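You operate a simulated robot arm through the tools that you are given. There is no shell and no other tool. Be economical: measure what you need, move in short steps, check, and stop when the job is done.

The job below is to be done with a simulated robot arm. You get a single attempt, and the scene is never put back.

Task
Fold both hand towels in three on the ironing board.
Fine: one outer third over the middle, then the other on top; they stay on the board.

The check looks at the end state, three seconds after you hand in, the way a careful person would. Anything else that was tipped, shoved, dropped, spilled or broken makes it a failure. Flat cloth is picked up by pressing the open fingertips on it (5 to 10 N) and closing them slowly along it; thin cloth reads only 2 to 8 mm in the jaws.

Robot
A 6-joint arm with a two-finger parallel gripper, fixed in place. Base frame: the origin is at the foot of the arm, x ahead of it, y to its left, z up; the work surface is at about z = 0.86. Readings come in m, degrees, newtons and seconds.
With the tool pointing down near the work surface it reaches from about 0.32 to 0.7 m from the base axis. Its first joint turns from -166.0 to 166.0 degrees. Payload 4.1 kg.
The tool frame sits at the grasp point between the pads (the TCP): z along the fingers, y along the line on which they close. The tips reach 0.023 m beyond it. Largest opening 0.094 m; finger width 0.038, thickness 0.01; the body of the gripper, 0.054 by 0.096 m, starts 0.039 m behind the TCP.
Orientation is told as [roll, pitch, yaw] about the base's x, y, z axes, in that order, counted from this pose: with the fingers straight down and closing along the base's y, the tool's x points along the base's -x, its y along +y and its z along -z.

Tools
- The arm moves only by the tool move_arm. Its argument "deltas" is a list that holds one entry, the list of rows, each a list of 7 numbers: the turn, a rotation vector about the base's x, y, z in units of 4 degrees (1.0 is 4 degrees), then the shift along the base's x, y, z in units of 25 mm (1.0 is 25 mm), then the finger opening in mm, from 0 to 94. In form: [[[ax, ay, az, tx, ty, tz, hand], ...]]. A call has 1 to 8 rows; each row shifts and turns the commanded pose from where the row before left it. A call with a number of a shift or a turn outside -1 to 1 is refused whole. A row lasts 0.2 s, in which the tool goes at most 0.05 m and 8.6 degrees; a call with a longer step from one row to the next is refused whole, and so is a gripper value outside its range. A pose out of reach is approached as far as the arm can. The call stops where the force on the tool passes 90 N (or 10 N more than at its start, if that is more) or the arm is blocked; 0.2 s more then pass. The fingers move at their own pace (about 0.045 m/s each) and stop on an object; they squeeze with about 23 N. The grip force told is the motor's: it shows also when the fingers shut on nothing. Time passes only in rows, and 0.2 s behind the last, so rows that do not move let the fingers close. The reply holds the time, the measured pose of the TCP, the force on the tool along the base axes, the opening and the grip force, in the units named above and with some noise.
- Cameras (640 x 400 px; columns grow to the right, rows downward): "scene" is fixed at [0.0463, -0.5044, 1.5767]; the picture's right is [0.51, -0.86, 0.00], its down [-0.78, -0.46, -0.43] and it looks along [0.37, 0.22, -0.90] (base axes); focal length 290 px, centre (320, 200). "wrist" rides on the gripper at [0.086, 0.016, -0.075] in the tool frame; the picture's right is [-0.18, 0.98, 0.00], its down [-0.58, -0.11, -0.81] and it looks along [-0.79, -0.15, 0.59] (tool axes); focal length 243 px, centre (320, 200). There is no depth. A picture from a camera that has moved, and an enlarged one, comes with that camera's place and axes in the base frame and with its lens. The place of the scene camera against the robot may be out by one fixed shift of up to 0.012 m in any direction.
- grab_frame(camera): a new picture of that camera. The clock stands still meanwhile.
- move_column(by): slides the trunk up (or, below 0, down) by that many m; the arm rides with it, the base frame stays. It gives what a move gives, with no picture.
- enlarge(camera, box): a new picture of the part [left, top, right, bottom] of that camera's present view, enlarged. The clock stands still meanwhile.
- close_job(): hands the job in; it is judged then, once.

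Go step by step. Nothing tells you positions but the pictures and the camera data: compare them with the known pose of the tool, close in by small moves and look again before you grip or let go. The budget is 120 turns and 64 pictures, counting those below and the enlarged ones. Unless the task says otherwise, let go and move clear before handing in, and close with one line.

The tools are called after "Request:" as name(argument=value, ...) on one line, values as JSON. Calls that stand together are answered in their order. move_arm: Moves the arm, as the interface text tells. Its arguments: {"type":"object","properties":{"deltas":{"type":"array","items":{"type":"array","items":{"type":"array","items":{"type":"number"}}}}},"required":["deltas"]} The other tools are called the same way: move_column (by) slides the trunk up or down; grab_frame (camera) takes a picture; enlarge (camera, box) takes an enlarged picture of a part of a camera's view; close_job () hands the job in.

At the start:

```text
time_s: 0.0
tcp_pos: [0.3622, -0.2929, 1.1779]
orientation: [0.0, 0.1, 0.0]
ft_force: [0.8, 0.0, 0.6]
gripper_width: 0.0943
finger_force: 0.1
trunk travel left (down, up): [-0.5, 0.09]
```

scene: 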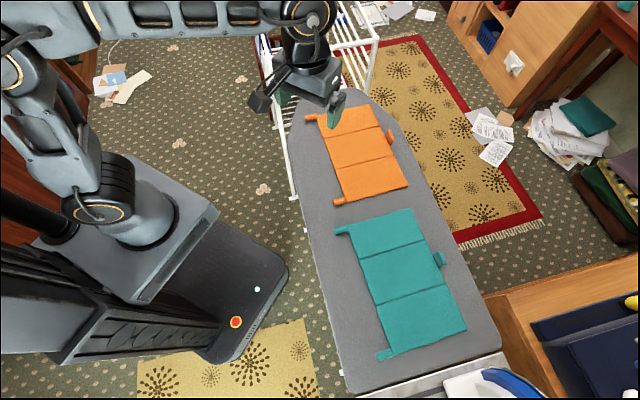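
wrist: 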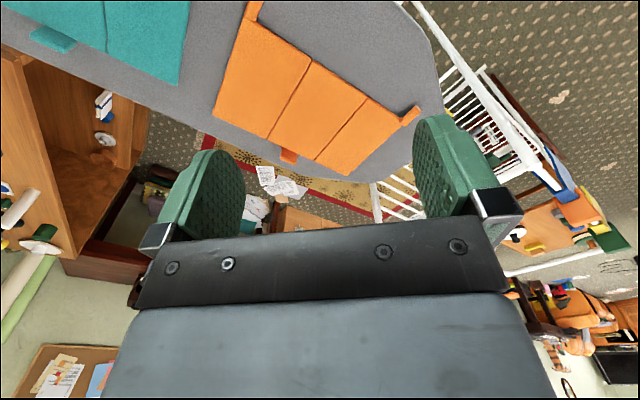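

I see an orange and a teal towel lying at about 45° on the board, each with two seams marking the thirds and small tabs on the edges. I'll look closer at both before I move.

Request:
enlarge(camera="scene", box=[290, 80, 430, 220])

Request:
enlarge(camera="scene", box=[320, 195, 500, 375])

```text
2.86 times, centred on (360, 150) of scene
camera zoom: at [0.0463, -0.5044, 1.5767], right [0.51, -0.86, 0.0], down [-0.78, -0.46, -0.43], along [0.37, 0.22, -0.9], focal length 828 px, centre (206, 343)
```

zoom: 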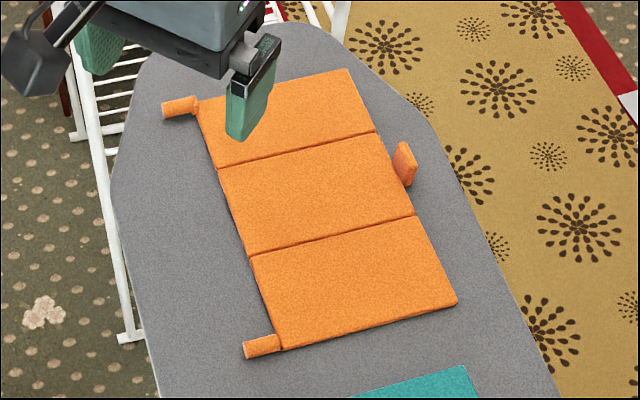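

```text
2.22 times, centred on (410, 285) of scene
camera zoom: at [0.0463, -0.5044, 1.5767], right [0.51, -0.86, 0.0], down [-0.78, -0.46, -0.43], along [0.37, 0.22, -0.9], focal length 644 px, centre (120, 11)
```

zoom: 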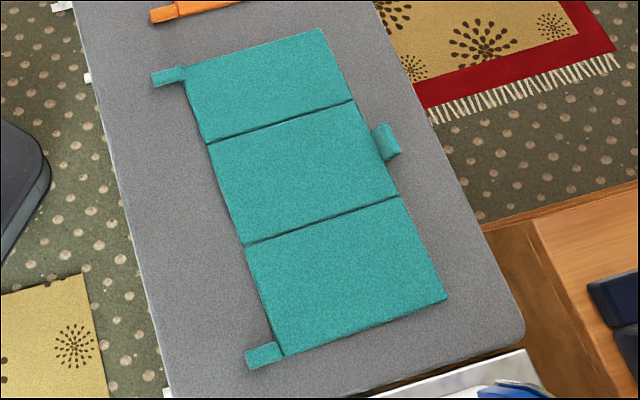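

The towels look like three flat panels each with grip tabs at the outer ends. I'll turn the tool -45° so the jaws close along the board and go above the lower orange tab, at about (0.36, -0.375).

Request:
move_arm(deltas=[[[0, 0, -1, 0, -0.4, -0.6, 60], [0, 0, -1, 0, -0.4, -0.6, 60], [0, 0, -1, 0, -0.4, -0.6, 60], [0, 0, -1, 0, -0.4, -0.6, 60], [0, 0, -1, 0, -0.4, -0.6, 60], [0, 0, -1, 0, -0.4, -0.6, 60], [0, 0, -1, 0, -0.4, -0.6, 60], [0, 0, -1, 0, -0.4, -0.6, 60]]])

Request:
move_arm(deltas=[[[0, 0, -1, 0, 0, -0.6, 60], [0, 0, -1, 0, 0, -0.6, 60], [0, 0, -1, 0, 0, -0.6, 60], [0, 0, -0.25, 0, 0, -0.6, 60]]])

Request:
grab_frame(camera="wrist")

Request:
grab_frame(camera="scene")

```text
time_s: 1.8
tcp_pos: [0.3634, -0.3736, 1.059]
orientation: [0.0, 0.0, -32.1]
ft_force: [0.2, -0.1, 0.2]
gripper_width: 0.06
finger_force: 0.1
trunk travel left (down, up): [-0.5, 0.09]
```

```text
time_s: 2.8
tcp_pos: [0.3626, -0.3735, 0.9986]
orientation: [0.0, 0.1, -45.0]
ft_force: [-0.3, 0.1, 0.9]
gripper_width: 0.0599
finger_force: 0.0
trunk travel left (down, up): [-0.5, 0.09]
```

```text
59 pictures are left
camera wrist: at [0.3127, -0.3021, 1.0729], right [0.83, 0.56, 0.0], down [0.33, -0.49, 0.81], along [0.46, -0.67, -0.59], focal length 243 px, centre (320, 200)
```

wrist: 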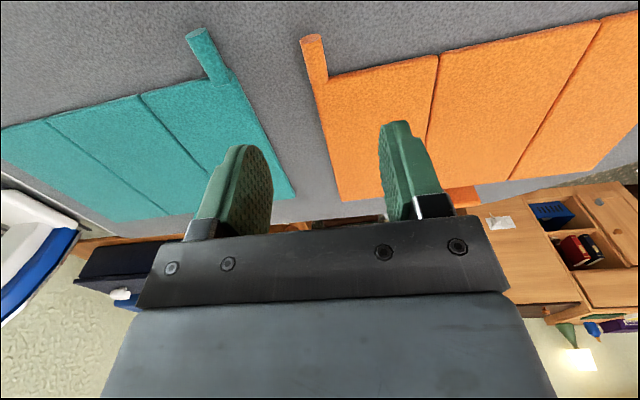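

```text
58 pictures are left
```

scene: 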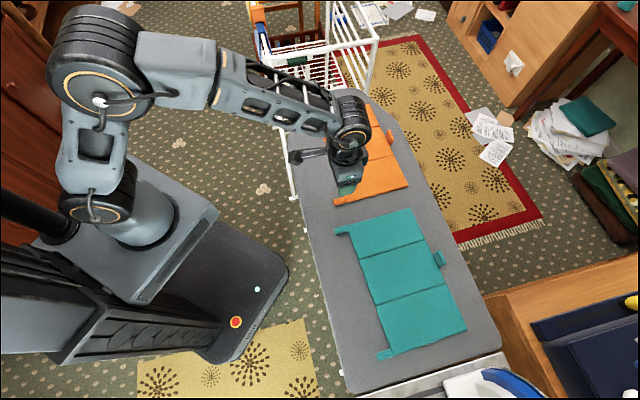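

The lower orange tab is centred near (0.364, -0.381), and its crease runs at about -47° and lies roughly 0.098 m away. I'll lower to just above it and check.

Request:
move_arm(deltas=[[[0, 0, -0.4, -0.16, -0.06, -0.6, 50], [0, 0, 0, 0, 0, -0.6, 50], [0, 0, 0, 0, 0, -0.8, 50], [0, 0, 0, 0, 0, -0.8, 50], [0, 0, 0, 0, 0, -0.5, 50]]])

Request:
grab_frame(camera="wrist")

Request:
enlarge(camera="scene", box=[290, 140, 410, 240])

```text
time_s: 4.0
tcp_pos: [0.3579, -0.3744, 0.915]
orientation: [0.0, 0.0, -46.6]
ft_force: [0.8, -0.7, -0.2]
gripper_width: 0.0498
finger_force: 0.2
trunk travel left (down, up): [-0.5, 0.09]
```

```text
57 pictures are left
camera wrist: at [0.3108, -0.3018, 0.9905], right [0.84, 0.54, 0.0], down [0.32, -0.5, 0.81], along [0.44, -0.68, -0.59], focal length 243 px, centre (320, 200)
```

wrist: 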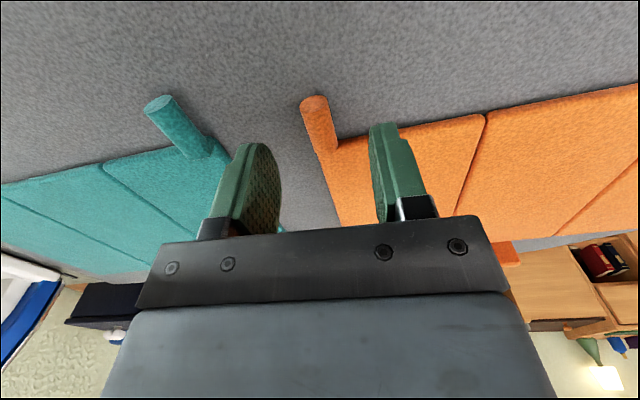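

```text
4.00 times, centred on (350, 190) of scene
camera zoom: at [0.0463, -0.5044, 1.5767], right [0.51, -0.86, 0.0], down [-0.78, -0.46, -0.43], along [0.37, 0.22, -0.9], focal length 1159 px, centre (200, 240)
```

zoom: 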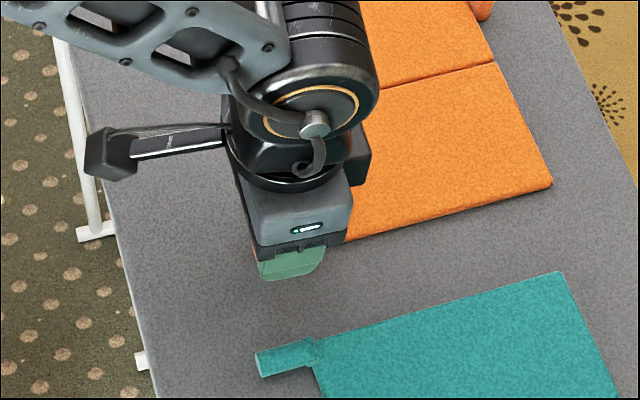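

The rolled tab sits between the open fingers, just as expected. I'll lower gently until the tips touch.

Request:
move_arm(deltas=[[[0, 0, 0, 0, 0, -0.5, 50], [0, 0, 0, 0, 0, -0.5, 50], [0, 0, 0, 0, 0, -0.16, 50], [0, 0, 0, 0, 0, 0, 50]]])

```text
time_s: 5.0
tcp_pos: [0.3588, -0.3747, 0.8858]
orientation: [0.1, 0.1, -46.6]
ft_force: [0.1, -0.3, 0.5]
gripper_width: 0.0499
finger_force: 0.0
trunk travel left (down, up): [-0.5, 0.09]
```

Request:
move_arm(deltas=[[[0, 0, 0, 0, 0, -0.08, 50], [0, 0, 0, 0, 0, -0.08, 50], [0, 0, 0, 0, 0, 0, 50]]])

```text
time_s: 5.8
tcp_pos: [0.3577, -0.3743, 0.8826]
orientation: [0.0, 0.0, -46.6]
ft_force: [-1.4, 0.9, 1.5]
gripper_width: 0.0499
finger_force: 0.2
trunk travel left (down, up): [-0.5, 0.09]
```

The tips are about at board height with almost no force. I'll close slowly on the roll.

Request:
move_arm(deltas=[[[0, 0, 0, 0, 0, -0.04, 40], [0, 0, 0, 0, 0, 0, 30], [0, 0, 0, 0, 0, 0, 20], [0, 0, 0, 0, 0, 0, 12], [0, 0, 0, 0, 0, 0, 5], [0, 0, 0, 0, 0, 0, 0], [0, 0, 0, 0, 0, 0, 0]]])

Request:
grab_frame(camera="wrist")

```text
time_s: 7.4
tcp_pos: [0.3581, -0.3748, 0.8833]
orientation: [0.0, 0.0, -46.5]
ft_force: [5.0, 1.9, 19.6]
gripper_width: 0.0157
finger_force: 23.3
trunk travel left (down, up): [-0.5, 0.09]
```

```text
55 pictures are left
camera wrist: at [0.3109, -0.3009, 0.9571], right [0.84, 0.54, 0.0], down [0.32, -0.5, 0.81], along [0.44, -0.68, -0.59], focal length 243 px, centre (320, 200)
```

wrist: 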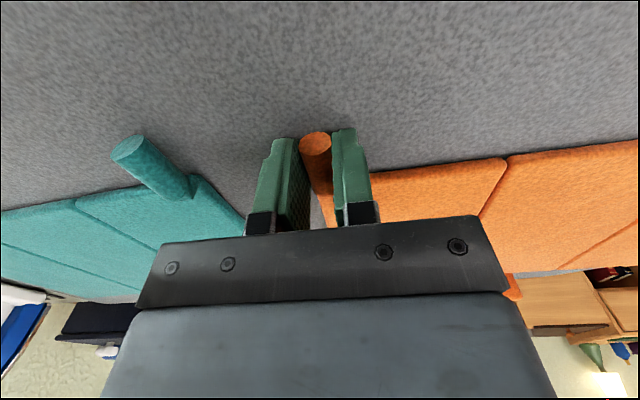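

I have the roll (15.7 mm) in the jaws. I'll swing it along an arc of about 95 mm radius around the crease, starting with the first 30-40°.

Request:
move_arm(deltas=[[[0, 0, 0, 0.04, 0.04, 0.66, 0], [0, 0, 0, 0.128, 0.12, 0.64, 0], [0, 0, 0, 0.204, 0.192, 0.6, 0], [0, 0, 0, 0.277, 0.26, 0.542, 0]]])

Request:
grab_frame(camera="wrist")

Request:
enlarge(camera="scene", box=[290, 100, 430, 230])

```text
time_s: 8.4
tcp_pos: [0.3745, -0.3612, 0.9436]
orientation: [0.0, 0.0, -46.7]
ft_force: [-1.0, 0.5, -0.2]
gripper_width: 0.0154
finger_force: 23.0
trunk travel left (down, up): [-0.5, 0.09]
```

```text
54 pictures are left
camera wrist: at [0.3267, -0.2867, 1.0176], right [0.84, 0.54, 0.0], down [0.32, -0.5, 0.81], along [0.44, -0.68, -0.59], focal length 243 px, centre (320, 200)
```

wrist: 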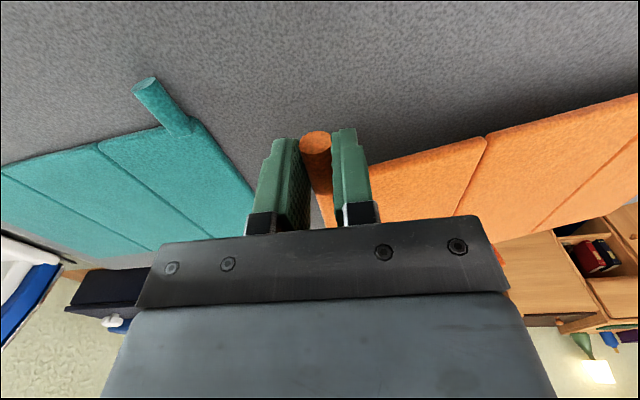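

```text
3.08 times, centred on (360, 165) of scene
camera zoom: at [0.0463, -0.5044, 1.5767], right [0.51, -0.86, 0.0], down [-0.78, -0.46, -0.43], along [0.37, 0.22, -0.9], focal length 892 px, centre (197, 308)
```

zoom: 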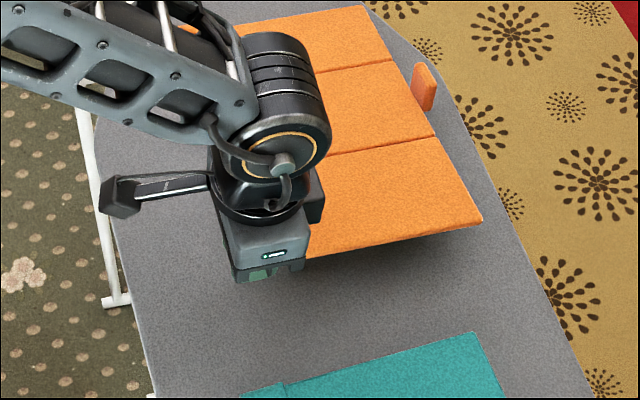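

The panel stayed almost level because the roll can't turn in the jaws, so the middle third lifted slightly. I need to tilt the gripper with the fold; I'll rotate in place about the crease axis.

Request:
move_arm(deltas=[[[-0.685, 0.728, 0, 0.028, 0.026, -0.014, 0], [-0.685, 0.728, 0, 0.028, 0.026, -0.014, 0], [-0.685, 0.728, 0, 0.028, 0.026, -0.014, 0], [-0.685, 0.728, 0, 0.028, 0.026, -0.014, 0], [-0.685, 0.728, 0, 0.028, 0.026, -0.014, 0], [-0.685, 0.728, 0, 0.028, 0.026, -0.014, 0], [-0.685, 0.728, 0, 0.028, 0.026, -0.014, 0], [-0.685, 0.728, 0, 0.028, 0.026, -0.014, 0]]])

Request:
grab_frame(camera="wrist")

Request:
enlarge(camera="scene", box=[290, 100, 430, 230])

```text
time_s: 10.2
tcp_pos: [0.3798, -0.3544, 0.9405]
orientation: [-32.2, 0.2, -46.5]
ft_force: [-0.6, 1.2, 1.0]
gripper_width: 0.0157
finger_force: 23.3
trunk travel left (down, up): [-0.5, 0.09]
```

```text
52 pictures are left
camera wrist: at [0.3592, -0.2554, 0.9946], right [0.73, 0.44, -0.52], down [0.64, -0.19, 0.74], along [0.23, -0.88, -0.42], focal length 243 px, centre (320, 200)
```

wrist: 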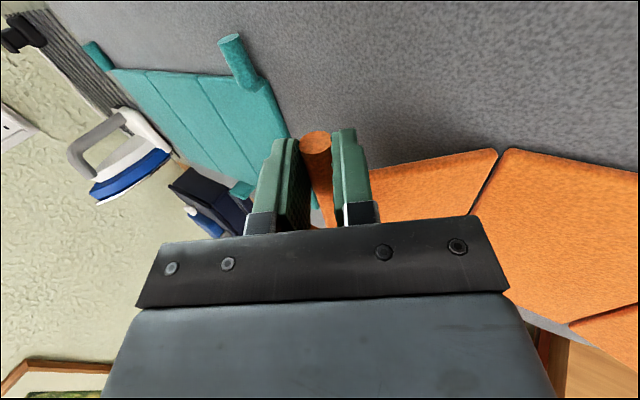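

```text
3.08 times, centred on (360, 165) of scene
camera zoom: at [0.0463, -0.5044, 1.5767], right [0.51, -0.86, 0.0], down [-0.78, -0.46, -0.43], along [0.37, 0.22, -0.9], focal length 892 px, centre (197, 308)
```

zoom: 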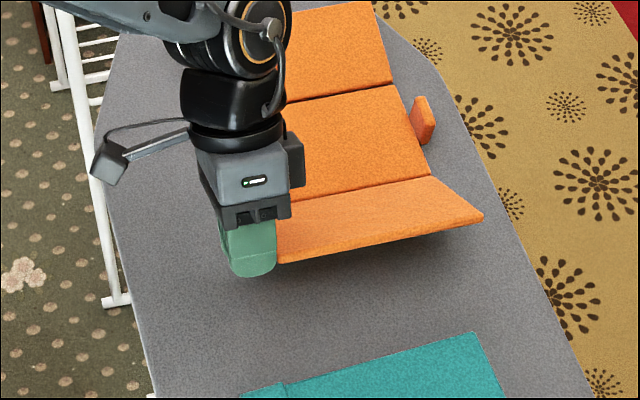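

The outer third now folds cleanly, with the middle flat and the crease at about (0.441, -0.321). I'll continue the arc with the gripper tilting along.

Request:
move_arm(deltas=[[[-0.685, 0.728, 0, 0.152, 0.143, 0.181, 0], [-0.685, 0.728, 0, 0.161, 0.151, 0.165, 0], [-0.685, 0.728, 0, 0.169, 0.159, 0.15, 0], [-0.685, 0.728, 0, 0.176, 0.166, 0.133, 0], [-0.685, 0.728, 0, 0.182, 0.171, 0.116, 0], [-0.685, 0.728, 0, 0.188, 0.177, 0.098, 0], [-0.685, 0.728, 0, 0.192, 0.181, 0.079, 0], [-0.685, 0.728, 0, 0.196, 0.184, 0.061, 0]]])

Request:
enlarge(camera="scene", box=[290, 100, 430, 230])

```text
time_s: 12.0
tcp_pos: [0.4146, -0.3214, 0.9666]
orientation: [-63.9, 0.0, -46.6]
ft_force: [-4.5, -1.7, 12.8]
gripper_width: 0.0156
finger_force: 22.4
trunk travel left (down, up): [-0.5, 0.09]
```

```text
3.08 times, centred on (360, 165) of scene
camera zoom: at [0.0463, -0.5044, 1.5767], right [0.51, -0.86, 0.0], down [-0.78, -0.46, -0.43], along [0.37, 0.22, -0.9], focal length 892 px, centre (197, 308)
```

zoom: 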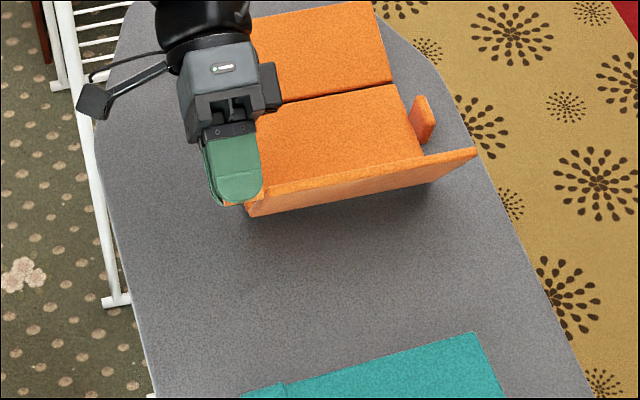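

The third stands at about 70° and everything is in place, though the tool feels 12.8 N upward, so I'll raise the arc a touch and carry on in a shorter step.

Request:
move_arm(deltas=[[[-0.685, 0.728, 0, 0.199, 0.187, 0.093, 0], [-0.685, 0.728, 0, 0.2, 0.188, 0.053, 0], [-0.685, 0.728, 0, 0.201, 0.189, 0.004, 0], [-0.685, 0.728, 0, 0.201, 0.189, -0.015, 0]]])

Request:
enlarge(camera="scene", box=[290, 100, 430, 230])

```text
time_s: 13.0
tcp_pos: [0.4352, -0.301, 0.9673]
orientation: [-80.0, 0.0, -46.6]
ft_force: [0.4, -1.7, 12.8]
gripper_width: 0.0151
finger_force: 23.0
trunk travel left (down, up): [-0.5, 0.09]
```

```text
3.08 times, centred on (360, 165) of scene
camera zoom: at [0.0463, -0.5044, 1.5767], right [0.51, -0.86, 0.0], down [-0.78, -0.46, -0.43], along [0.37, 0.22, -0.9], focal length 892 px, centre (197, 308)
```

zoom: 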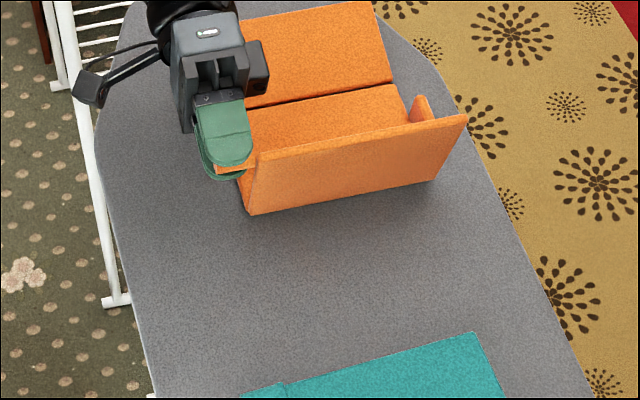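

The third is about upright. I'll go past vertical.

Request:
move_arm(deltas=[[[-0.685, 0.728, 0, 0.2, 0.188, 0.02, 0], [-0.685, 0.728, 0, 0.198, 0.186, 0.0, 0], [-0.685, 0.728, 0, 0.194, 0.183, -0.04, 0], [-0.685, 0.728, 0, 0.19, 0.18, -0.08, 0], [-0.4, 0.425, 0, 0.2, 0.188, -0.11, 0]]])

Request:
enlarge(camera="scene", box=[290, 100, 430, 230])

Request:
grab_frame(camera="wrist")

```text
time_s: 14.2
tcp_pos: [0.4584, -0.2791, 0.9614]
orientation: [-97.9, 0.2, -46.3]
ft_force: [-1.3, -0.6, 1.6]
gripper_width: 0.0154
finger_force: 22.9
trunk travel left (down, up): [-0.5, 0.09]
```

```text
3.08 times, centred on (360, 165) of scene
camera zoom: at [0.0463, -0.5044, 1.5767], right [0.51, -0.86, 0.0], down [-0.78, -0.46, -0.43], along [0.37, 0.22, -0.9], focal length 892 px, centre (197, 308)
```

zoom: 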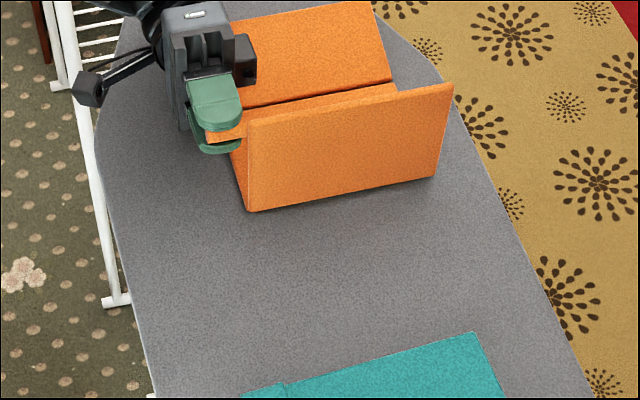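

```text
47 pictures are left
camera wrist: at [0.4506, -0.1684, 0.9363], right [0.03, -0.22, -0.97], down [0.99, 0.14, -0.01], along [0.14, -0.96, 0.23], focal length 243 px, centre (320, 200)
```

wrist: 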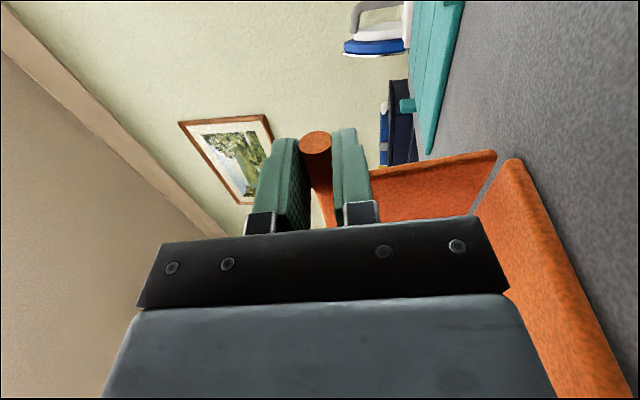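

The third leans just past vertical. I'll push it a bit further over, then open and slip the fingers off sideways toward the robot.

Request:
move_arm(deltas=[[[-0.35, 0.37, 0, 0.22, 0.2, -0.1, 0], [0, 0, 0, 0.22, 0.2, -0.12, 0], [0, 0, 0, 0.22, 0.2, -0.15, 0], [0, 0, 0, 0, 0, 0, 0]]])

Request:
enlarge(camera="scene", box=[290, 100, 430, 230])

```text
time_s: 15.2
tcp_pos: [0.444, -0.2817, 0.9495]
orientation: [-100.2, -0.3, -46.5]
ft_force: [2.7, 6.0, 46.0]
gripper_width: 0.0401
finger_force: 23.3
out of reach, approached as far as the arm can: row 1, 2, 3
trunk travel left (down, up): [-0.5, 0.09]
```

```text
3.08 times, centred on (360, 165) of scene
camera zoom: at [0.0463, -0.5044, 1.5767], right [0.51, -0.86, 0.0], down [-0.78, -0.46, -0.43], along [0.37, 0.22, -0.9], focal length 892 px, centre (197, 308)
```

zoom: 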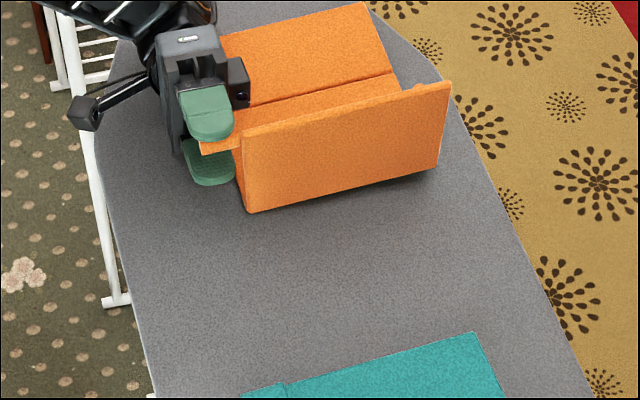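

The last step was beyond the arm's reach, and the tool is now pressing with 46 N. I'll back those rows out.

Request:
move_arm(deltas=[[[0, 0, 0, -0.22, -0.2, 0.2, 0], [0, 0, 0, -0.22, -0.2, 0.2, 0], [0.35, -0.37, 0, -0.22, -0.2, 0.1, 0], [0, 0, 0, 0, 0, 0, 0]]])

Request:
enlarge(camera="scene", box=[290, 100, 430, 230])

Request:
grab_frame(camera="wrist")

```text
time_s: 16.2
tcp_pos: [0.4268, -0.2989, 0.9611]
orientation: [-98.4, -0.2, -47.1]
ft_force: [-5.7, -3.0, 42.5]
gripper_width: 0.018
finger_force: 22.8
trunk travel left (down, up): [-0.5, 0.09]
```

```text
3.08 times, centred on (360, 165) of scene
camera zoom: at [0.0463, -0.5044, 1.5767], right [0.51, -0.86, 0.0], down [-0.78, -0.46, -0.43], along [0.37, 0.22, -0.9], focal length 892 px, centre (197, 308)
```

zoom: 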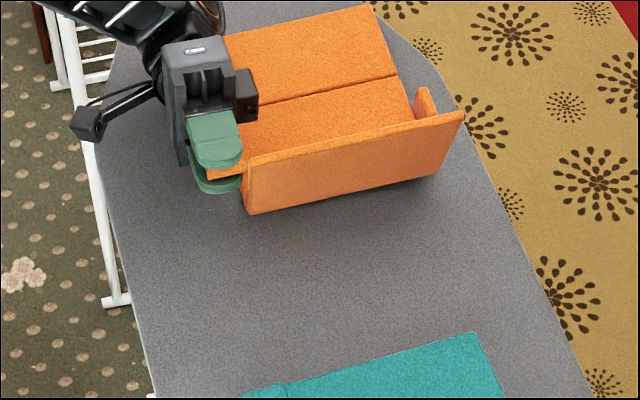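

```text
44 pictures are left
camera wrist: at [0.4189, -0.1876, 0.9344], right [0.02, -0.24, -0.97], down [0.99, 0.13, -0.01], along [0.13, -0.96, 0.24], focal length 243 px, centre (320, 200)
```

wrist: 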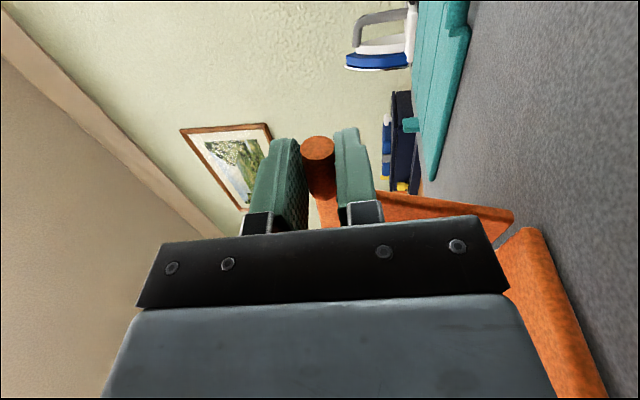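

I'm still pressing down on the panel, so I'll raise a little and tilt back slightly.

Request:
move_arm(deltas=[[[0.34, -0.36, 0, 0, 0, 0.15, 0], [0.34, -0.36, 0, 0, 0, 0.15, 0], [0, 0, 0, 0, 0, 0, 0]]])

Request:
enlarge(camera="scene", box=[290, 100, 430, 230])

```text
time_s: 17.0
tcp_pos: [0.4284, -0.2989, 0.9644]
orientation: [-94.2, 0.3, -46.7]
ft_force: [2.3, -3.6, 6.5]
gripper_width: 0.0167
finger_force: 22.4
trunk travel left (down, up): [-0.5, 0.09]
```

```text
3.08 times, centred on (360, 165) of scene
camera zoom: at [0.0463, -0.5044, 1.5767], right [0.51, -0.86, 0.0], down [-0.78, -0.46, -0.43], along [0.37, 0.22, -0.9], focal length 892 px, centre (197, 308)
```

zoom: 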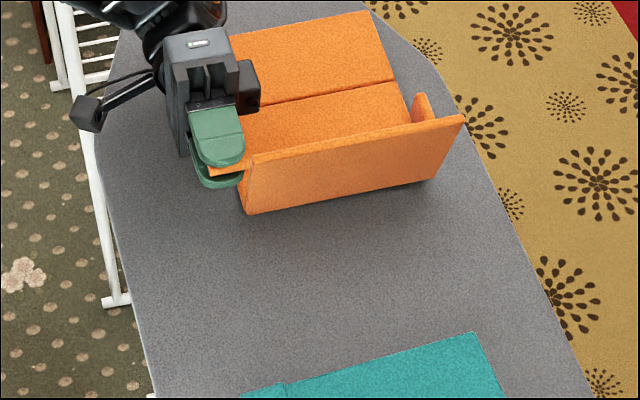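

Force is low again. I'll move over again with less tilt, staying inside the pose that worked before.

Request:
move_arm(deltas=[[[-0.14, 0.15, 0, 0.3, 0.2, 0.03, 0], [-0.14, 0.15, 0, 0.3, 0.2, 0.0, 0], [-0.14, 0.15, 0, 0.3, 0.2, -0.03, 0], [0, 0, 0, 0.3, 0.2, -0.08, 0], [0, 0, 0, 0.2, 0.2, -0.08, 0]]])

Request:
enlarge(camera="scene", box=[290, 100, 430, 230])

```text
time_s: 18.2
tcp_pos: [0.4637, -0.273, 0.9645]
orientation: [-96.7, -0.1, -46.6]
ft_force: [-0.5, 0.8, 20.0]
gripper_width: 0.0157
finger_force: 22.9
trunk travel left (down, up): [-0.5, 0.09]
```

```text
3.08 times, centred on (360, 165) of scene
camera zoom: at [0.0463, -0.5044, 1.5767], right [0.51, -0.86, 0.0], down [-0.78, -0.46, -0.43], along [0.37, 0.22, -0.9], focal length 892 px, centre (197, 308)
```

zoom: 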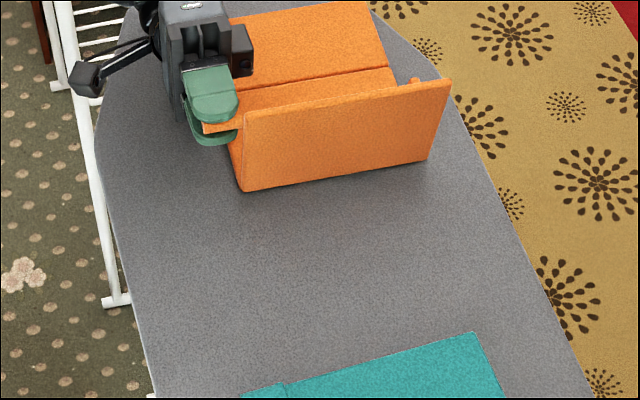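

The third leans about 10° past vertical. I'll open and slide the fingers off sideways toward the robot so it can fall onto the middle.

Request:
move_arm(deltas=[[[0, 0, 0, 0, 0, 0, 26], [0, 0, 0, 0, 0, 0, 30], [0, 0, 0, -0.685, 0.728, 0, 30], [0, 0, 0, -0.685, 0.728, 0, 30], [0, 0, 0, -0.685, 0.728, 0, 30]]])

Request:
enlarge(camera="scene", box=[290, 100, 430, 230])

```text
time_s: 19.4
tcp_pos: [0.4121, -0.2195, 0.9624]
orientation: [-96.8, 0.2, -46.7]
ft_force: [0.4, -0.3, 0.5]
gripper_width: 0.0301
finger_force: 0.1
trunk travel left (down, up): [-0.5, 0.09]
```

```text
3.08 times, centred on (360, 165) of scene
camera zoom: at [0.0463, -0.5044, 1.5767], right [0.51, -0.86, 0.0], down [-0.78, -0.46, -0.43], along [0.37, 0.22, -0.9], focal length 892 px, centre (197, 308)
```

zoom: 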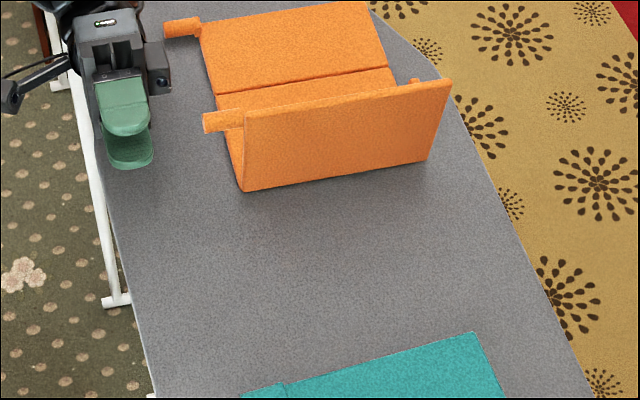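

The crease holds its angle, so the panel stays standing. I'll raise, turn the tool upright again, close the fingers and push the panel over from its outer side.

Request:
move_arm(deltas=[[[0.685, -0.728, 0, -0.3, -0.2, 0.6, 10], [0.685, -0.728, 0, -0.3, -0.2, 0.6, 0], [0.685, -0.728, 0, -0.2, -0.2, 0.6, 0], [0.685, -0.728, 0, -0.2, -0.2, 0.6, 0], [0.685, -0.728, 0, 0, -0.2, 0.6, 0], [0.685, -0.728, 0, 0, -0.2, 0.6, 0], [0.685, -0.728, 0, 0, -0.3, 0, 0], [0.685, -0.728, 0, 0, -0.3, 0, 0]]])

Request:
move_arm(deltas=[[[0.685, -0.728, 0, 0, -0.3, 0, 0], [0.685, -0.728, 0, 0, -0.3, 0, 0], [0.685, -0.728, 0, 0, -0.4, 0, 0], [0.685, -0.728, 0, 0, -0.4, 0, 0], [0.685, -0.728, 0, 0.1, -0.4, 0, 0], [0.685, -0.728, 0, 0.1, -0.4, 0, 0], [0.685, -0.728, 0, 0.1, -0.4, 0, 0], [0.685, -0.728, 0, 0.1, -0.4, 0, 0]]])

Request:
move_arm(deltas=[[[0.685, -0.728, 0, 0.2, -0.3, 0, 0], [0.685, -0.728, 0, 0.3, -0.3, 0, 0], [0.685, -0.728, 0, 0.3, -0.3, 0, 0], [0.685, -0.728, 0, 0.3, -0.2, 0, 0], [0.685, -0.728, 0, 0.3, -0.2, 0, 0], [0.685, -0.728, 0, 0.3, 0, 0, 0], [0.685, -0.728, 0, 0.3, 0, 0, 0], [0.15, -0.16, 0, 0.2, 0, 0, 0]]])

Request:
enlarge(camera="scene", box=[290, 100, 430, 230])

```text
time_s: 21.2
tcp_pos: [0.3878, -0.2652, 1.0509]
orientation: [-64.8, 0.2, -46.6]
ft_force: [-0.1, -0.2, -0.2]
gripper_width: 0.0002
finger_force: 22.9
trunk travel left (down, up): [-0.5, 0.09]
```

```text
time_s: 23.0
tcp_pos: [0.3974, -0.3377, 1.0526]
orientation: [-32.7, 0.2, -46.5]
ft_force: [0.1, -1.0, 0.4]
gripper_width: 0.0
finger_force: 23.1
trunk travel left (down, up): [-0.5, 0.09]
```

```text
time_s: 24.8
tcp_pos: [0.4535, -0.3706, 1.052]
orientation: [-3.9, 0.0, -46.6]
ft_force: [-0.5, 0.0, -0.1]
gripper_width: 0.0
finger_force: 22.9
trunk travel left (down, up): [-0.5, 0.09]
```

```text
3.08 times, centred on (360, 165) of scene
camera zoom: at [0.0463, -0.5044, 1.5767], right [0.51, -0.86, 0.0], down [-0.78, -0.46, -0.43], along [0.37, 0.22, -0.9], focal length 892 px, centre (197, 308)
```

zoom: 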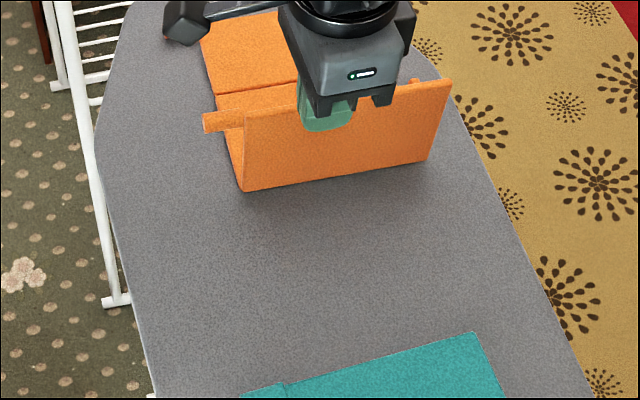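

I'm on the outer side of the panel and upright. I'll lower so the fingertips sit below its top edge, then sweep toward the middle.

Request:
move_arm(deltas=[[[0.6, -0.64, 0, -0.1, -0.1, -0.8, 0], [0, 0, 0, 0, 0, -0.8, 0], [0, 0, 0, 0, 0, -0.8, 0], [0, 0, 0, 0, 0, -0.8, 0], [0, 0, 0, 0, 0, -0.8, 0]]])

Request:
move_arm(deltas=[[[0, 0, 0, 0.437, 0.411, 0, 0], [0, 0, 0, 0.437, 0.411, 0, 0], [0, 0, 0, 0.437, 0.411, 0, 0], [0, 0, 0, 0.437, 0.411, 0, 0], [0, 0, 0, 0.437, 0.411, 0, 0], [0, 0, 0, 0.437, 0.411, 0, 0]]])

Request:
enlarge(camera="scene", box=[290, 100, 430, 230])

```text
time_s: 26.0
tcp_pos: [0.4503, -0.3734, 0.9527]
orientation: [-0.4, 0.0, -46.5]
ft_force: [-0.1, -0.2, -0.4]
gripper_width: 0.0
finger_force: 22.7
trunk travel left (down, up): [-0.5, 0.09]
```

```text
time_s: 27.4
tcp_pos: [0.5147, -0.3124, 0.9521]
orientation: [-0.4, 0.0, -46.5]
ft_force: [0.7, 0.5, 0.2]
gripper_width: 0.0002
finger_force: 23.3
trunk travel left (down, up): [-0.5, 0.09]
```

```text
3.08 times, centred on (360, 165) of scene
camera zoom: at [0.0463, -0.5044, 1.5767], right [0.51, -0.86, 0.0], down [-0.78, -0.46, -0.43], along [0.37, 0.22, -0.9], focal length 892 px, centre (197, 308)
```

zoom: 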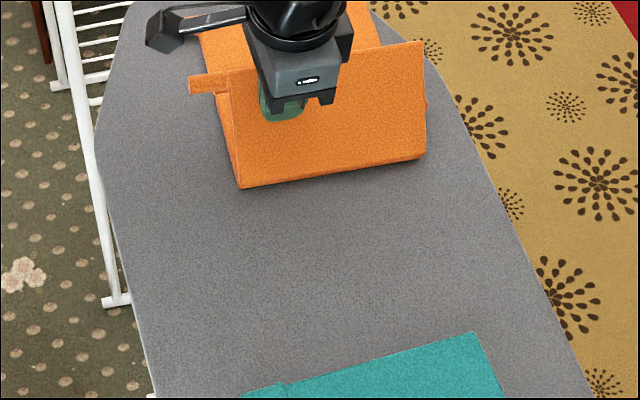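

The panel folds over smoothly. I'll keep sweeping while lowering, then press it down.

Request:
move_arm(deltas=[[[0, 0, 0, 0.291, 0.274, -0.2, 0], [0, 0, 0, 0.291, 0.274, -0.3, 0], [0, 0, 0, 0.291, 0.274, -0.4, 0], [0, 0, 0, 0.146, 0.137, -0.4, 0], [0, 0, 0, 0, 0, -0.3, 0]]])

Request:
enlarge(camera="scene", box=[290, 100, 430, 230])

```text
time_s: 28.6
tcp_pos: [0.5406, -0.2883, 0.9116]
orientation: [-0.4, 0.0, -46.5]
ft_force: [0.3, 0.1, 0.4]
gripper_width: 0.0
finger_force: 23.2
trunk travel left (down, up): [-0.5, 0.09]
```

```text
3.08 times, centred on (360, 165) of scene
camera zoom: at [0.0463, -0.5044, 1.5767], right [0.51, -0.86, 0.0], down [-0.78, -0.46, -0.43], along [0.37, 0.22, -0.9], focal length 892 px, centre (197, 308)
```

zoom: 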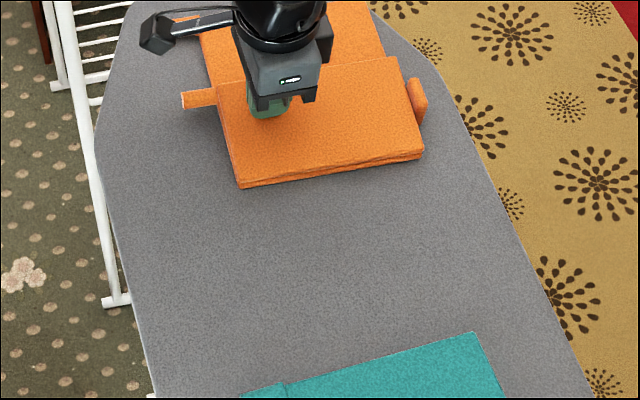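

The panel is nearly flat. I'll press to finish it, then lift.

Request:
move_arm(deltas=[[[0, 0, 0, 0, 0, -0.12, 0], [0, 0, 0, 0, 0, -0.12, 0], [0, 0, 0, 0, 0, -0.1, 0], [0, 0, 0, 0, 0, 0, 0]]])

```text
time_s: 29.6
tcp_pos: [0.5401, -0.2891, 0.903]
orientation: [-0.5, 0.0, -46.5]
ft_force: [0.4, 0.2, -0.5]
gripper_width: 0.0003
finger_force: 22.6
trunk travel left (down, up): [-0.5, 0.09]
```

Request:
move_arm(deltas=[[[0, 0, 0, 0, 0, -0.12, 0], [0, 0, 0, 0, 0, -0.12, 0], [0, 0, 0, 0, 0, 0, 0]]])

```text
time_s: 30.4
tcp_pos: [0.5403, -0.2887, 0.9005]
orientation: [-0.3, -0.4, -46.6]
ft_force: [-1.1, 1.0, 24.9]
gripper_width: 0.0002
finger_force: 22.6
trunk travel left (down, up): [-0.5, 0.09]
```

The first third is pressed flat. Now I'll lift and go over to the other orange tab, near (0.604, -0.157).

Request:
move_arm(deltas=[[[0, 0, 0, 0, 0, 0.9, 0], [0, 0, 0, 0, 0, 0.9, 20], [0, 0, 0, 0, 0.2, 0.9, 40], [0, 0, 0, 0.4, 0.8, 0.9, 50], [0, 0, 0, 0.5, 0.9, 0, 50], [0, 0, 0, 0.5, 0.9, 0, 50], [0, 0, 0, 0.5, 0.9, 0, 50], [0, 0, 0, 0.4, 0.9, 0, 50]]])

Request:
grab_frame(camera="wrist")

Request:
enlarge(camera="scene", box=[290, 80, 430, 210])

```text
time_s: 32.2
tcp_pos: [0.5982, -0.1726, 0.9879]
orientation: [-0.5, -0.1, -46.6]
ft_force: [-0.6, 0.5, 0.1]
gripper_width: 0.0501
finger_force: 0.0
trunk travel left (down, up): [-0.5, 0.09]
```

```text
37 pictures are left
camera wrist: at [0.5515, -0.0989, 1.0613], right [0.84, 0.54, -0.01], down [0.33, -0.49, 0.81], along [0.43, -0.68, -0.59], focal length 243 px, centre (320, 200)
```

wrist: 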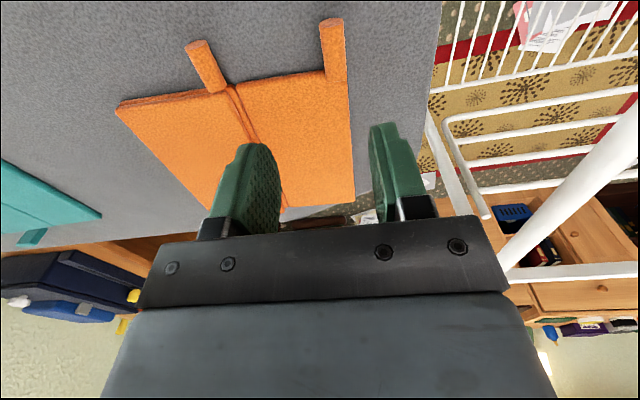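

```text
3.08 times, centred on (360, 145) of scene
camera zoom: at [0.0463, -0.5044, 1.5767], right [0.51, -0.86, 0.0], down [-0.78, -0.46, -0.43], along [0.37, 0.22, -0.9], focal length 892 px, centre (197, 369)
```

zoom: 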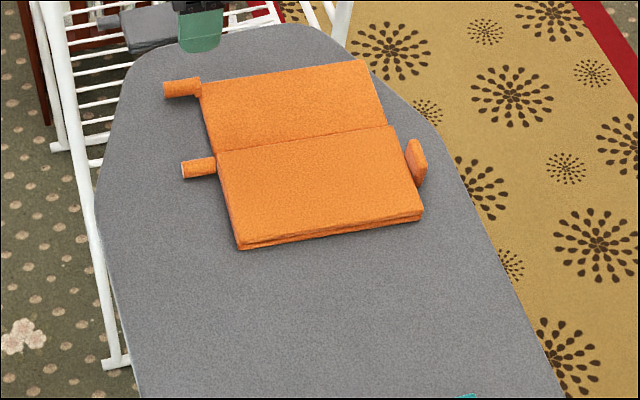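

The first fold is neat. The second tab is centred near (0.602, -0.162), so I'll align over it and descend to the board.

Request:
move_arm(deltas=[[[0, 0, 0, -0.06, 0.66, 0, 50], [0, 0, 0, 0, 0, -0.9, 50], [0, 0, 0, 0, 0, -0.9, 50], [0, 0, 0, 0, 0, -0.9, 50], [0, 0, 0, 0, 0, -0.7, 50], [0, 0, 0, 0, 0, 0, 50]]])

Request:
grab_frame(camera="wrist")

```text
time_s: 33.6
tcp_pos: [0.5983, -0.1579, 0.901]
orientation: [-0.3, 0.0, -46.5]
ft_force: [0.2, -0.2, 0.2]
gripper_width: 0.0502
finger_force: 0.1
trunk travel left (down, up): [-0.5, 0.09]
```

```text
35 pictures are left
camera wrist: at [0.5506, -0.0836, 0.976], right [0.84, 0.54, -0.01], down [0.33, -0.49, 0.81], along [0.43, -0.68, -0.59], focal length 243 px, centre (320, 200)
```

wrist: 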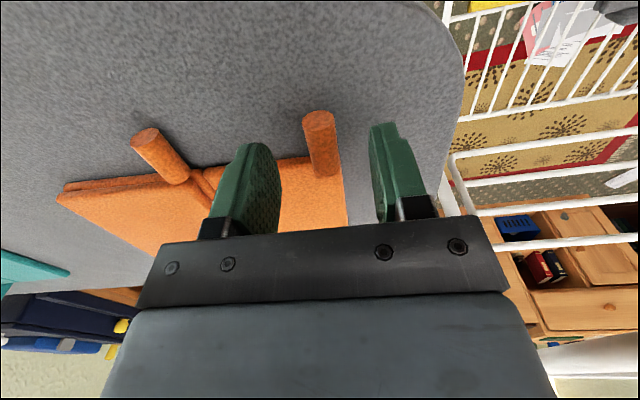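

I'll shift 5 mm outward so the fingers clear the panel edge, narrow the jaws, go down and close.

Request:
move_arm(deltas=[[[0, 0, 0, -0.14, 0.15, 0, 40], [0, 0, 0, 0, 0, -0.3, 40], [0, 0, 0, 0, 0, -0.3, 40], [0, 0, 0, 0, 0, -0.16, 40], [0, 0, 0, 0, 0, 0, 40]]])

Request:
move_arm(deltas=[[[0, 0, 0, 0, 0, 0, 30], [0, 0, 0, 0, 0, 0, 20], [0, 0, 0, 0, 0, 0, 12], [0, 0, 0, 0, 0, 0, 5], [0, 0, 0, 0, 0, 0, 0], [0, 0, 0, 0, 0, 0, 0]]])

Request:
grab_frame(camera="wrist")

```text
time_s: 34.8
tcp_pos: [0.5936, -0.1532, 0.8852]
orientation: [-0.4, 0.1, -46.5]
ft_force: [0.2, -0.3, 0.1]
gripper_width: 0.04
finger_force: 0.1
trunk travel left (down, up): [-0.5, 0.09]
```

```text
time_s: 36.2
tcp_pos: [0.5928, -0.1513, 0.8843]
orientation: [-0.4, 0.0, -46.5]
ft_force: [-1.7, -0.2, -0.1]
gripper_width: 0.0154
finger_force: 22.6
trunk travel left (down, up): [-0.5, 0.09]
```

```text
34 pictures are left
camera wrist: at [0.5462, -0.0796, 0.958], right [0.84, 0.54, -0.01], down [0.33, -0.49, 0.81], along [0.43, -0.68, -0.59], focal length 243 px, centre (320, 200)
```

wrist: 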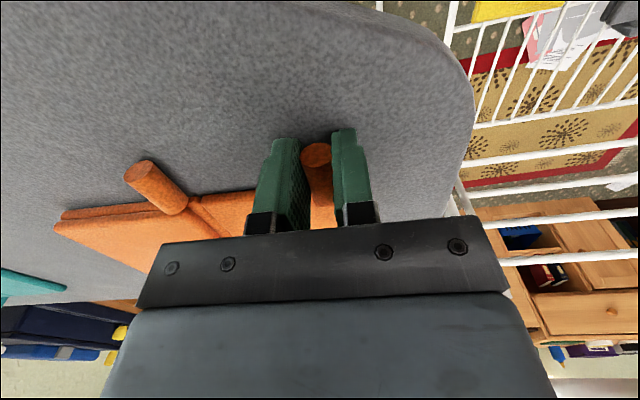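

I have the second tab (15.4 mm). I'll swing it the other way, tilting the gripper with it.

Request:
move_arm(deltas=[[[0.685, -0.728, 0, -0.037, -0.035, 0.266, 0], [0.685, -0.728, 0, -0.051, -0.048, 0.262, 0], [0.685, -0.728, 0, -0.064, -0.06, 0.257, 0], [0.685, -0.728, 0, -0.077, -0.073, 0.25, 0], [0.685, -0.728, 0, -0.09, -0.084, 0.242, 0], [0.685, -0.728, 0, -0.101, -0.095, 0.233, 0], [0.685, -0.728, 0, -0.113, -0.106, 0.223, 0], [0.685, -0.728, 0, -0.124, -0.116, 0.211, 0]]])

Request:
enlarge(camera="scene", box=[290, 80, 430, 210])

```text
time_s: 38.0
tcp_pos: [0.5761, -0.1685, 0.9314]
orientation: [31.5, -0.1, -46.7]
ft_force: [-0.1, -1.4, 0.0]
gripper_width: 0.0154
finger_force: 22.5
trunk travel left (down, up): [-0.5, 0.09]
```

```text
3.08 times, centred on (360, 145) of scene
camera zoom: at [0.0463, -0.5044, 1.5767], right [0.51, -0.86, 0.0], down [-0.78, -0.46, -0.43], along [0.37, 0.22, -0.9], focal length 892 px, centre (197, 369)
```

zoom: 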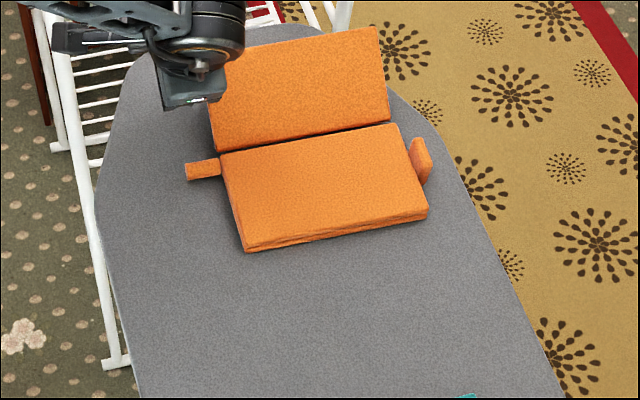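

Going well with no strain. I'll continue to about 62°.

Request:
move_arm(deltas=[[[0.685, -0.728, 0, -0.135, -0.127, 0.199, 0], [0.685, -0.728, 0, -0.144, -0.136, 0.185, 0], [0.685, -0.728, 0, -0.153, -0.144, 0.171, 0], [0.685, -0.728, 0, -0.162, -0.152, 0.156, 0], [0.685, -0.728, 0, -0.169, -0.159, 0.14, 0], [0.685, -0.728, 0, -0.176, -0.166, 0.1235, 0], [0.685, -0.728, 0, -0.181, -0.171, 0.1065, 0], [0.685, -0.728, 0, -0.186, -0.175, 0.089, 0]]])

Request:
enlarge(camera="scene", box=[290, 80, 430, 210])

```text
time_s: 39.8
tcp_pos: [0.5442, -0.2006, 0.9609]
orientation: [63.7, -0.2, -46.7]
ft_force: [-0.3, -1.0, -1.5]
gripper_width: 0.0153
finger_force: 22.7
trunk travel left (down, up): [-0.5, 0.09]
```

```text
3.08 times, centred on (360, 145) of scene
camera zoom: at [0.0463, -0.5044, 1.5767], right [0.51, -0.86, 0.0], down [-0.78, -0.46, -0.43], along [0.37, 0.22, -0.9], focal length 892 px, centre (197, 369)
```

zoom: 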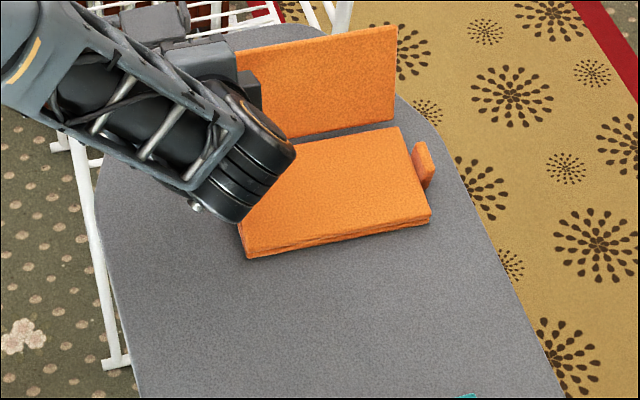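

About 63° now. I'll do four more steps to about 79° and then release.

Request:
move_arm(deltas=[[[0.685, -0.728, 0, -0.191, -0.179, 0.071, 0], [0.685, -0.728, 0, -0.194, -0.182, 0.052, 0], [0.685, -0.728, 0, -0.196, -0.184, 0.034, 0], [0.685, -0.728, 0, -0.197, -0.186, 0.015, 0]]])

```text
time_s: 40.8
tcp_pos: [0.5237, -0.2172, 0.9659]
orientation: [79.6, -0.2, -46.7]
ft_force: [-0.1, -0.3, -1.0]
gripper_width: 0.0155
finger_force: 23.2
trunk travel left (down, up): [-0.5, 0.09]
```

No strain. I'll open and slide off sideways.

Request:
move_arm(deltas=[[[0, 0, 0, 0, 0, 0, 24], [0, 0, 0, 0, 0, 0, 28], [0, 0, 0, -0.685, 0.728, 0, 28], [0, 0, 0, -0.685, 0.728, 0, 28], [0, 0, 0, -0.685, 0.728, 0, 28]]])

Request:
enlarge(camera="scene", box=[290, 80, 430, 210])

```text
time_s: 42.0
tcp_pos: [0.4741, -0.1625, 0.9652]
orientation: [79.5, -0.2, -46.7]
ft_force: [-0.6, 0.7, -1.0]
gripper_width: 0.0283
finger_force: 0.2
trunk travel left (down, up): [-0.5, 0.09]
```

```text
3.08 times, centred on (360, 145) of scene
camera zoom: at [0.0463, -0.5044, 1.5767], right [0.51, -0.86, 0.0], down [-0.78, -0.46, -0.43], along [0.37, 0.22, -0.9], focal length 892 px, centre (197, 369)
```

zoom: 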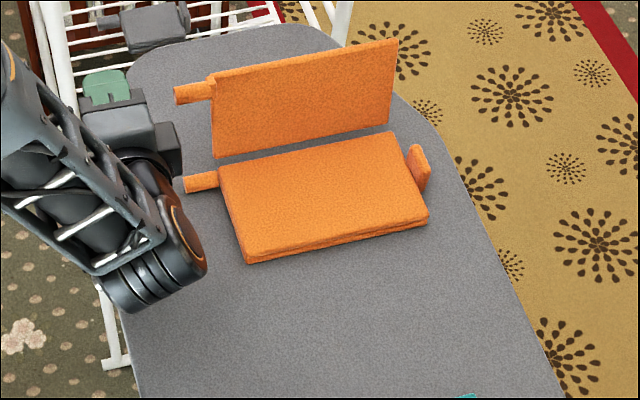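

The panel stands at about 80° and holds there. I'll raise, turn upright and come round to its outer side.

Request:
move_arm(deltas=[[[-0.685, 0.728, 0, -0.2, 0.2, 0.6, 10], [-0.685, 0.728, 0, 0, 0, 0.6, 0], [-0.685, 0.728, 0, 0, 0, 0.7, 0], [-0.685, 0.728, 0, 0, 0, 0.7, 0], [-0.685, 0.728, 0, 0, 0, 0.7, 0], [-0.685, 0.728, 0, 0.2, 0, 0.7, 0], [-0.685, 0.728, 0, 0.3, 0, 0, 0], [-0.685, 0.728, 0, 0.4, 0, 0, 0]]])

Request:
move_arm(deltas=[[[-0.685, 0.728, 0, 0.5, 0, 0, 0], [-0.685, 0.728, 0, 0.5, 0, 0, 0], [-0.685, 0.728, 0, 0.5, 0, 0, 0], [-0.685, 0.728, 0, 0.5, 0, 0, 0], [-0.685, 0.728, 0, 0.5, -0.2, 0, 0], [-0.685, 0.728, 0, 0.5, -0.2, 0, 0], [-0.685, 0.728, 0, 0.5, -0.3, 0, 0], [-0.685, 0.728, 0, 0.5, -0.3, 0, 0]]])

Request:
move_arm(deltas=[[[-0.685, 0.728, 0, 0.3, -0.4, 0, 0], [-0.685, 0.728, 0, 0.3, -0.4, 0, 0], [-0.685, 0.728, 0, 0.2, -0.4, 0, 0], [-0.62, 0.66, 0, 0, -0.3, 0, 0]]])

Request:
enlarge(camera="scene", box=[290, 80, 430, 210])

Request:
grab_frame(camera="wrist")

```text
time_s: 43.8
tcp_pos: [0.4924, -0.1579, 1.0659]
orientation: [47.5, -0.1, -46.6]
ft_force: [-0.3, 0.9, 0.1]
gripper_width: 0.0
finger_force: 23.2
trunk travel left (down, up): [-0.5, 0.09]
```

```text
time_s: 45.6
tcp_pos: [0.5914, -0.1836, 1.0663]
orientation: [15.5, -0.1, -46.6]
ft_force: [0.3, 0.3, 0.2]
gripper_width: 0.0
finger_force: 23.3
trunk travel left (down, up): [-0.5, 0.09]
```

```text
time_s: 46.6
tcp_pos: [0.6113, -0.2213, 1.0657]
orientation: [-0.1, 0.0, -46.4]
ft_force: [0.0, -0.8, 0.9]
gripper_width: 0.0001
finger_force: 22.9
trunk travel left (down, up): [-0.5, 0.09]
```

```text
3.08 times, centred on (360, 145) of scene
camera zoom: at [0.0463, -0.5044, 1.5767], right [0.51, -0.86, 0.0], down [-0.78, -0.46, -0.43], along [0.37, 0.22, -0.9], focal length 892 px, centre (197, 369)
```

zoom: 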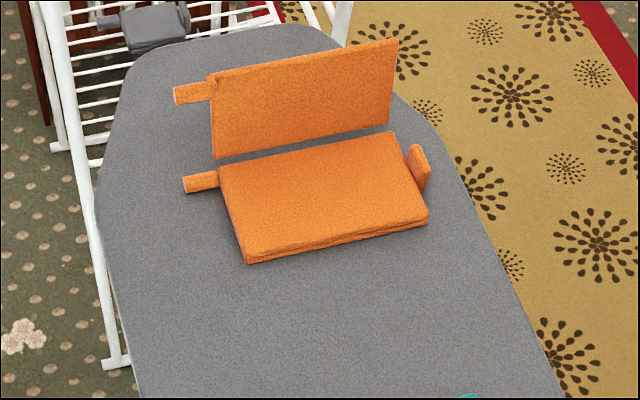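

```text
29 pictures are left
camera wrist: at [0.564, -0.1476, 1.1402], right [0.84, 0.54, 0.0], down [0.32, -0.5, 0.81], along [0.44, -0.68, -0.59], focal length 243 px, centre (320, 200)
```

wrist: 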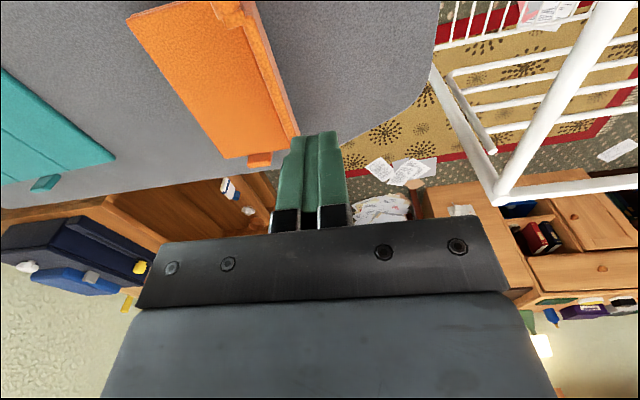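

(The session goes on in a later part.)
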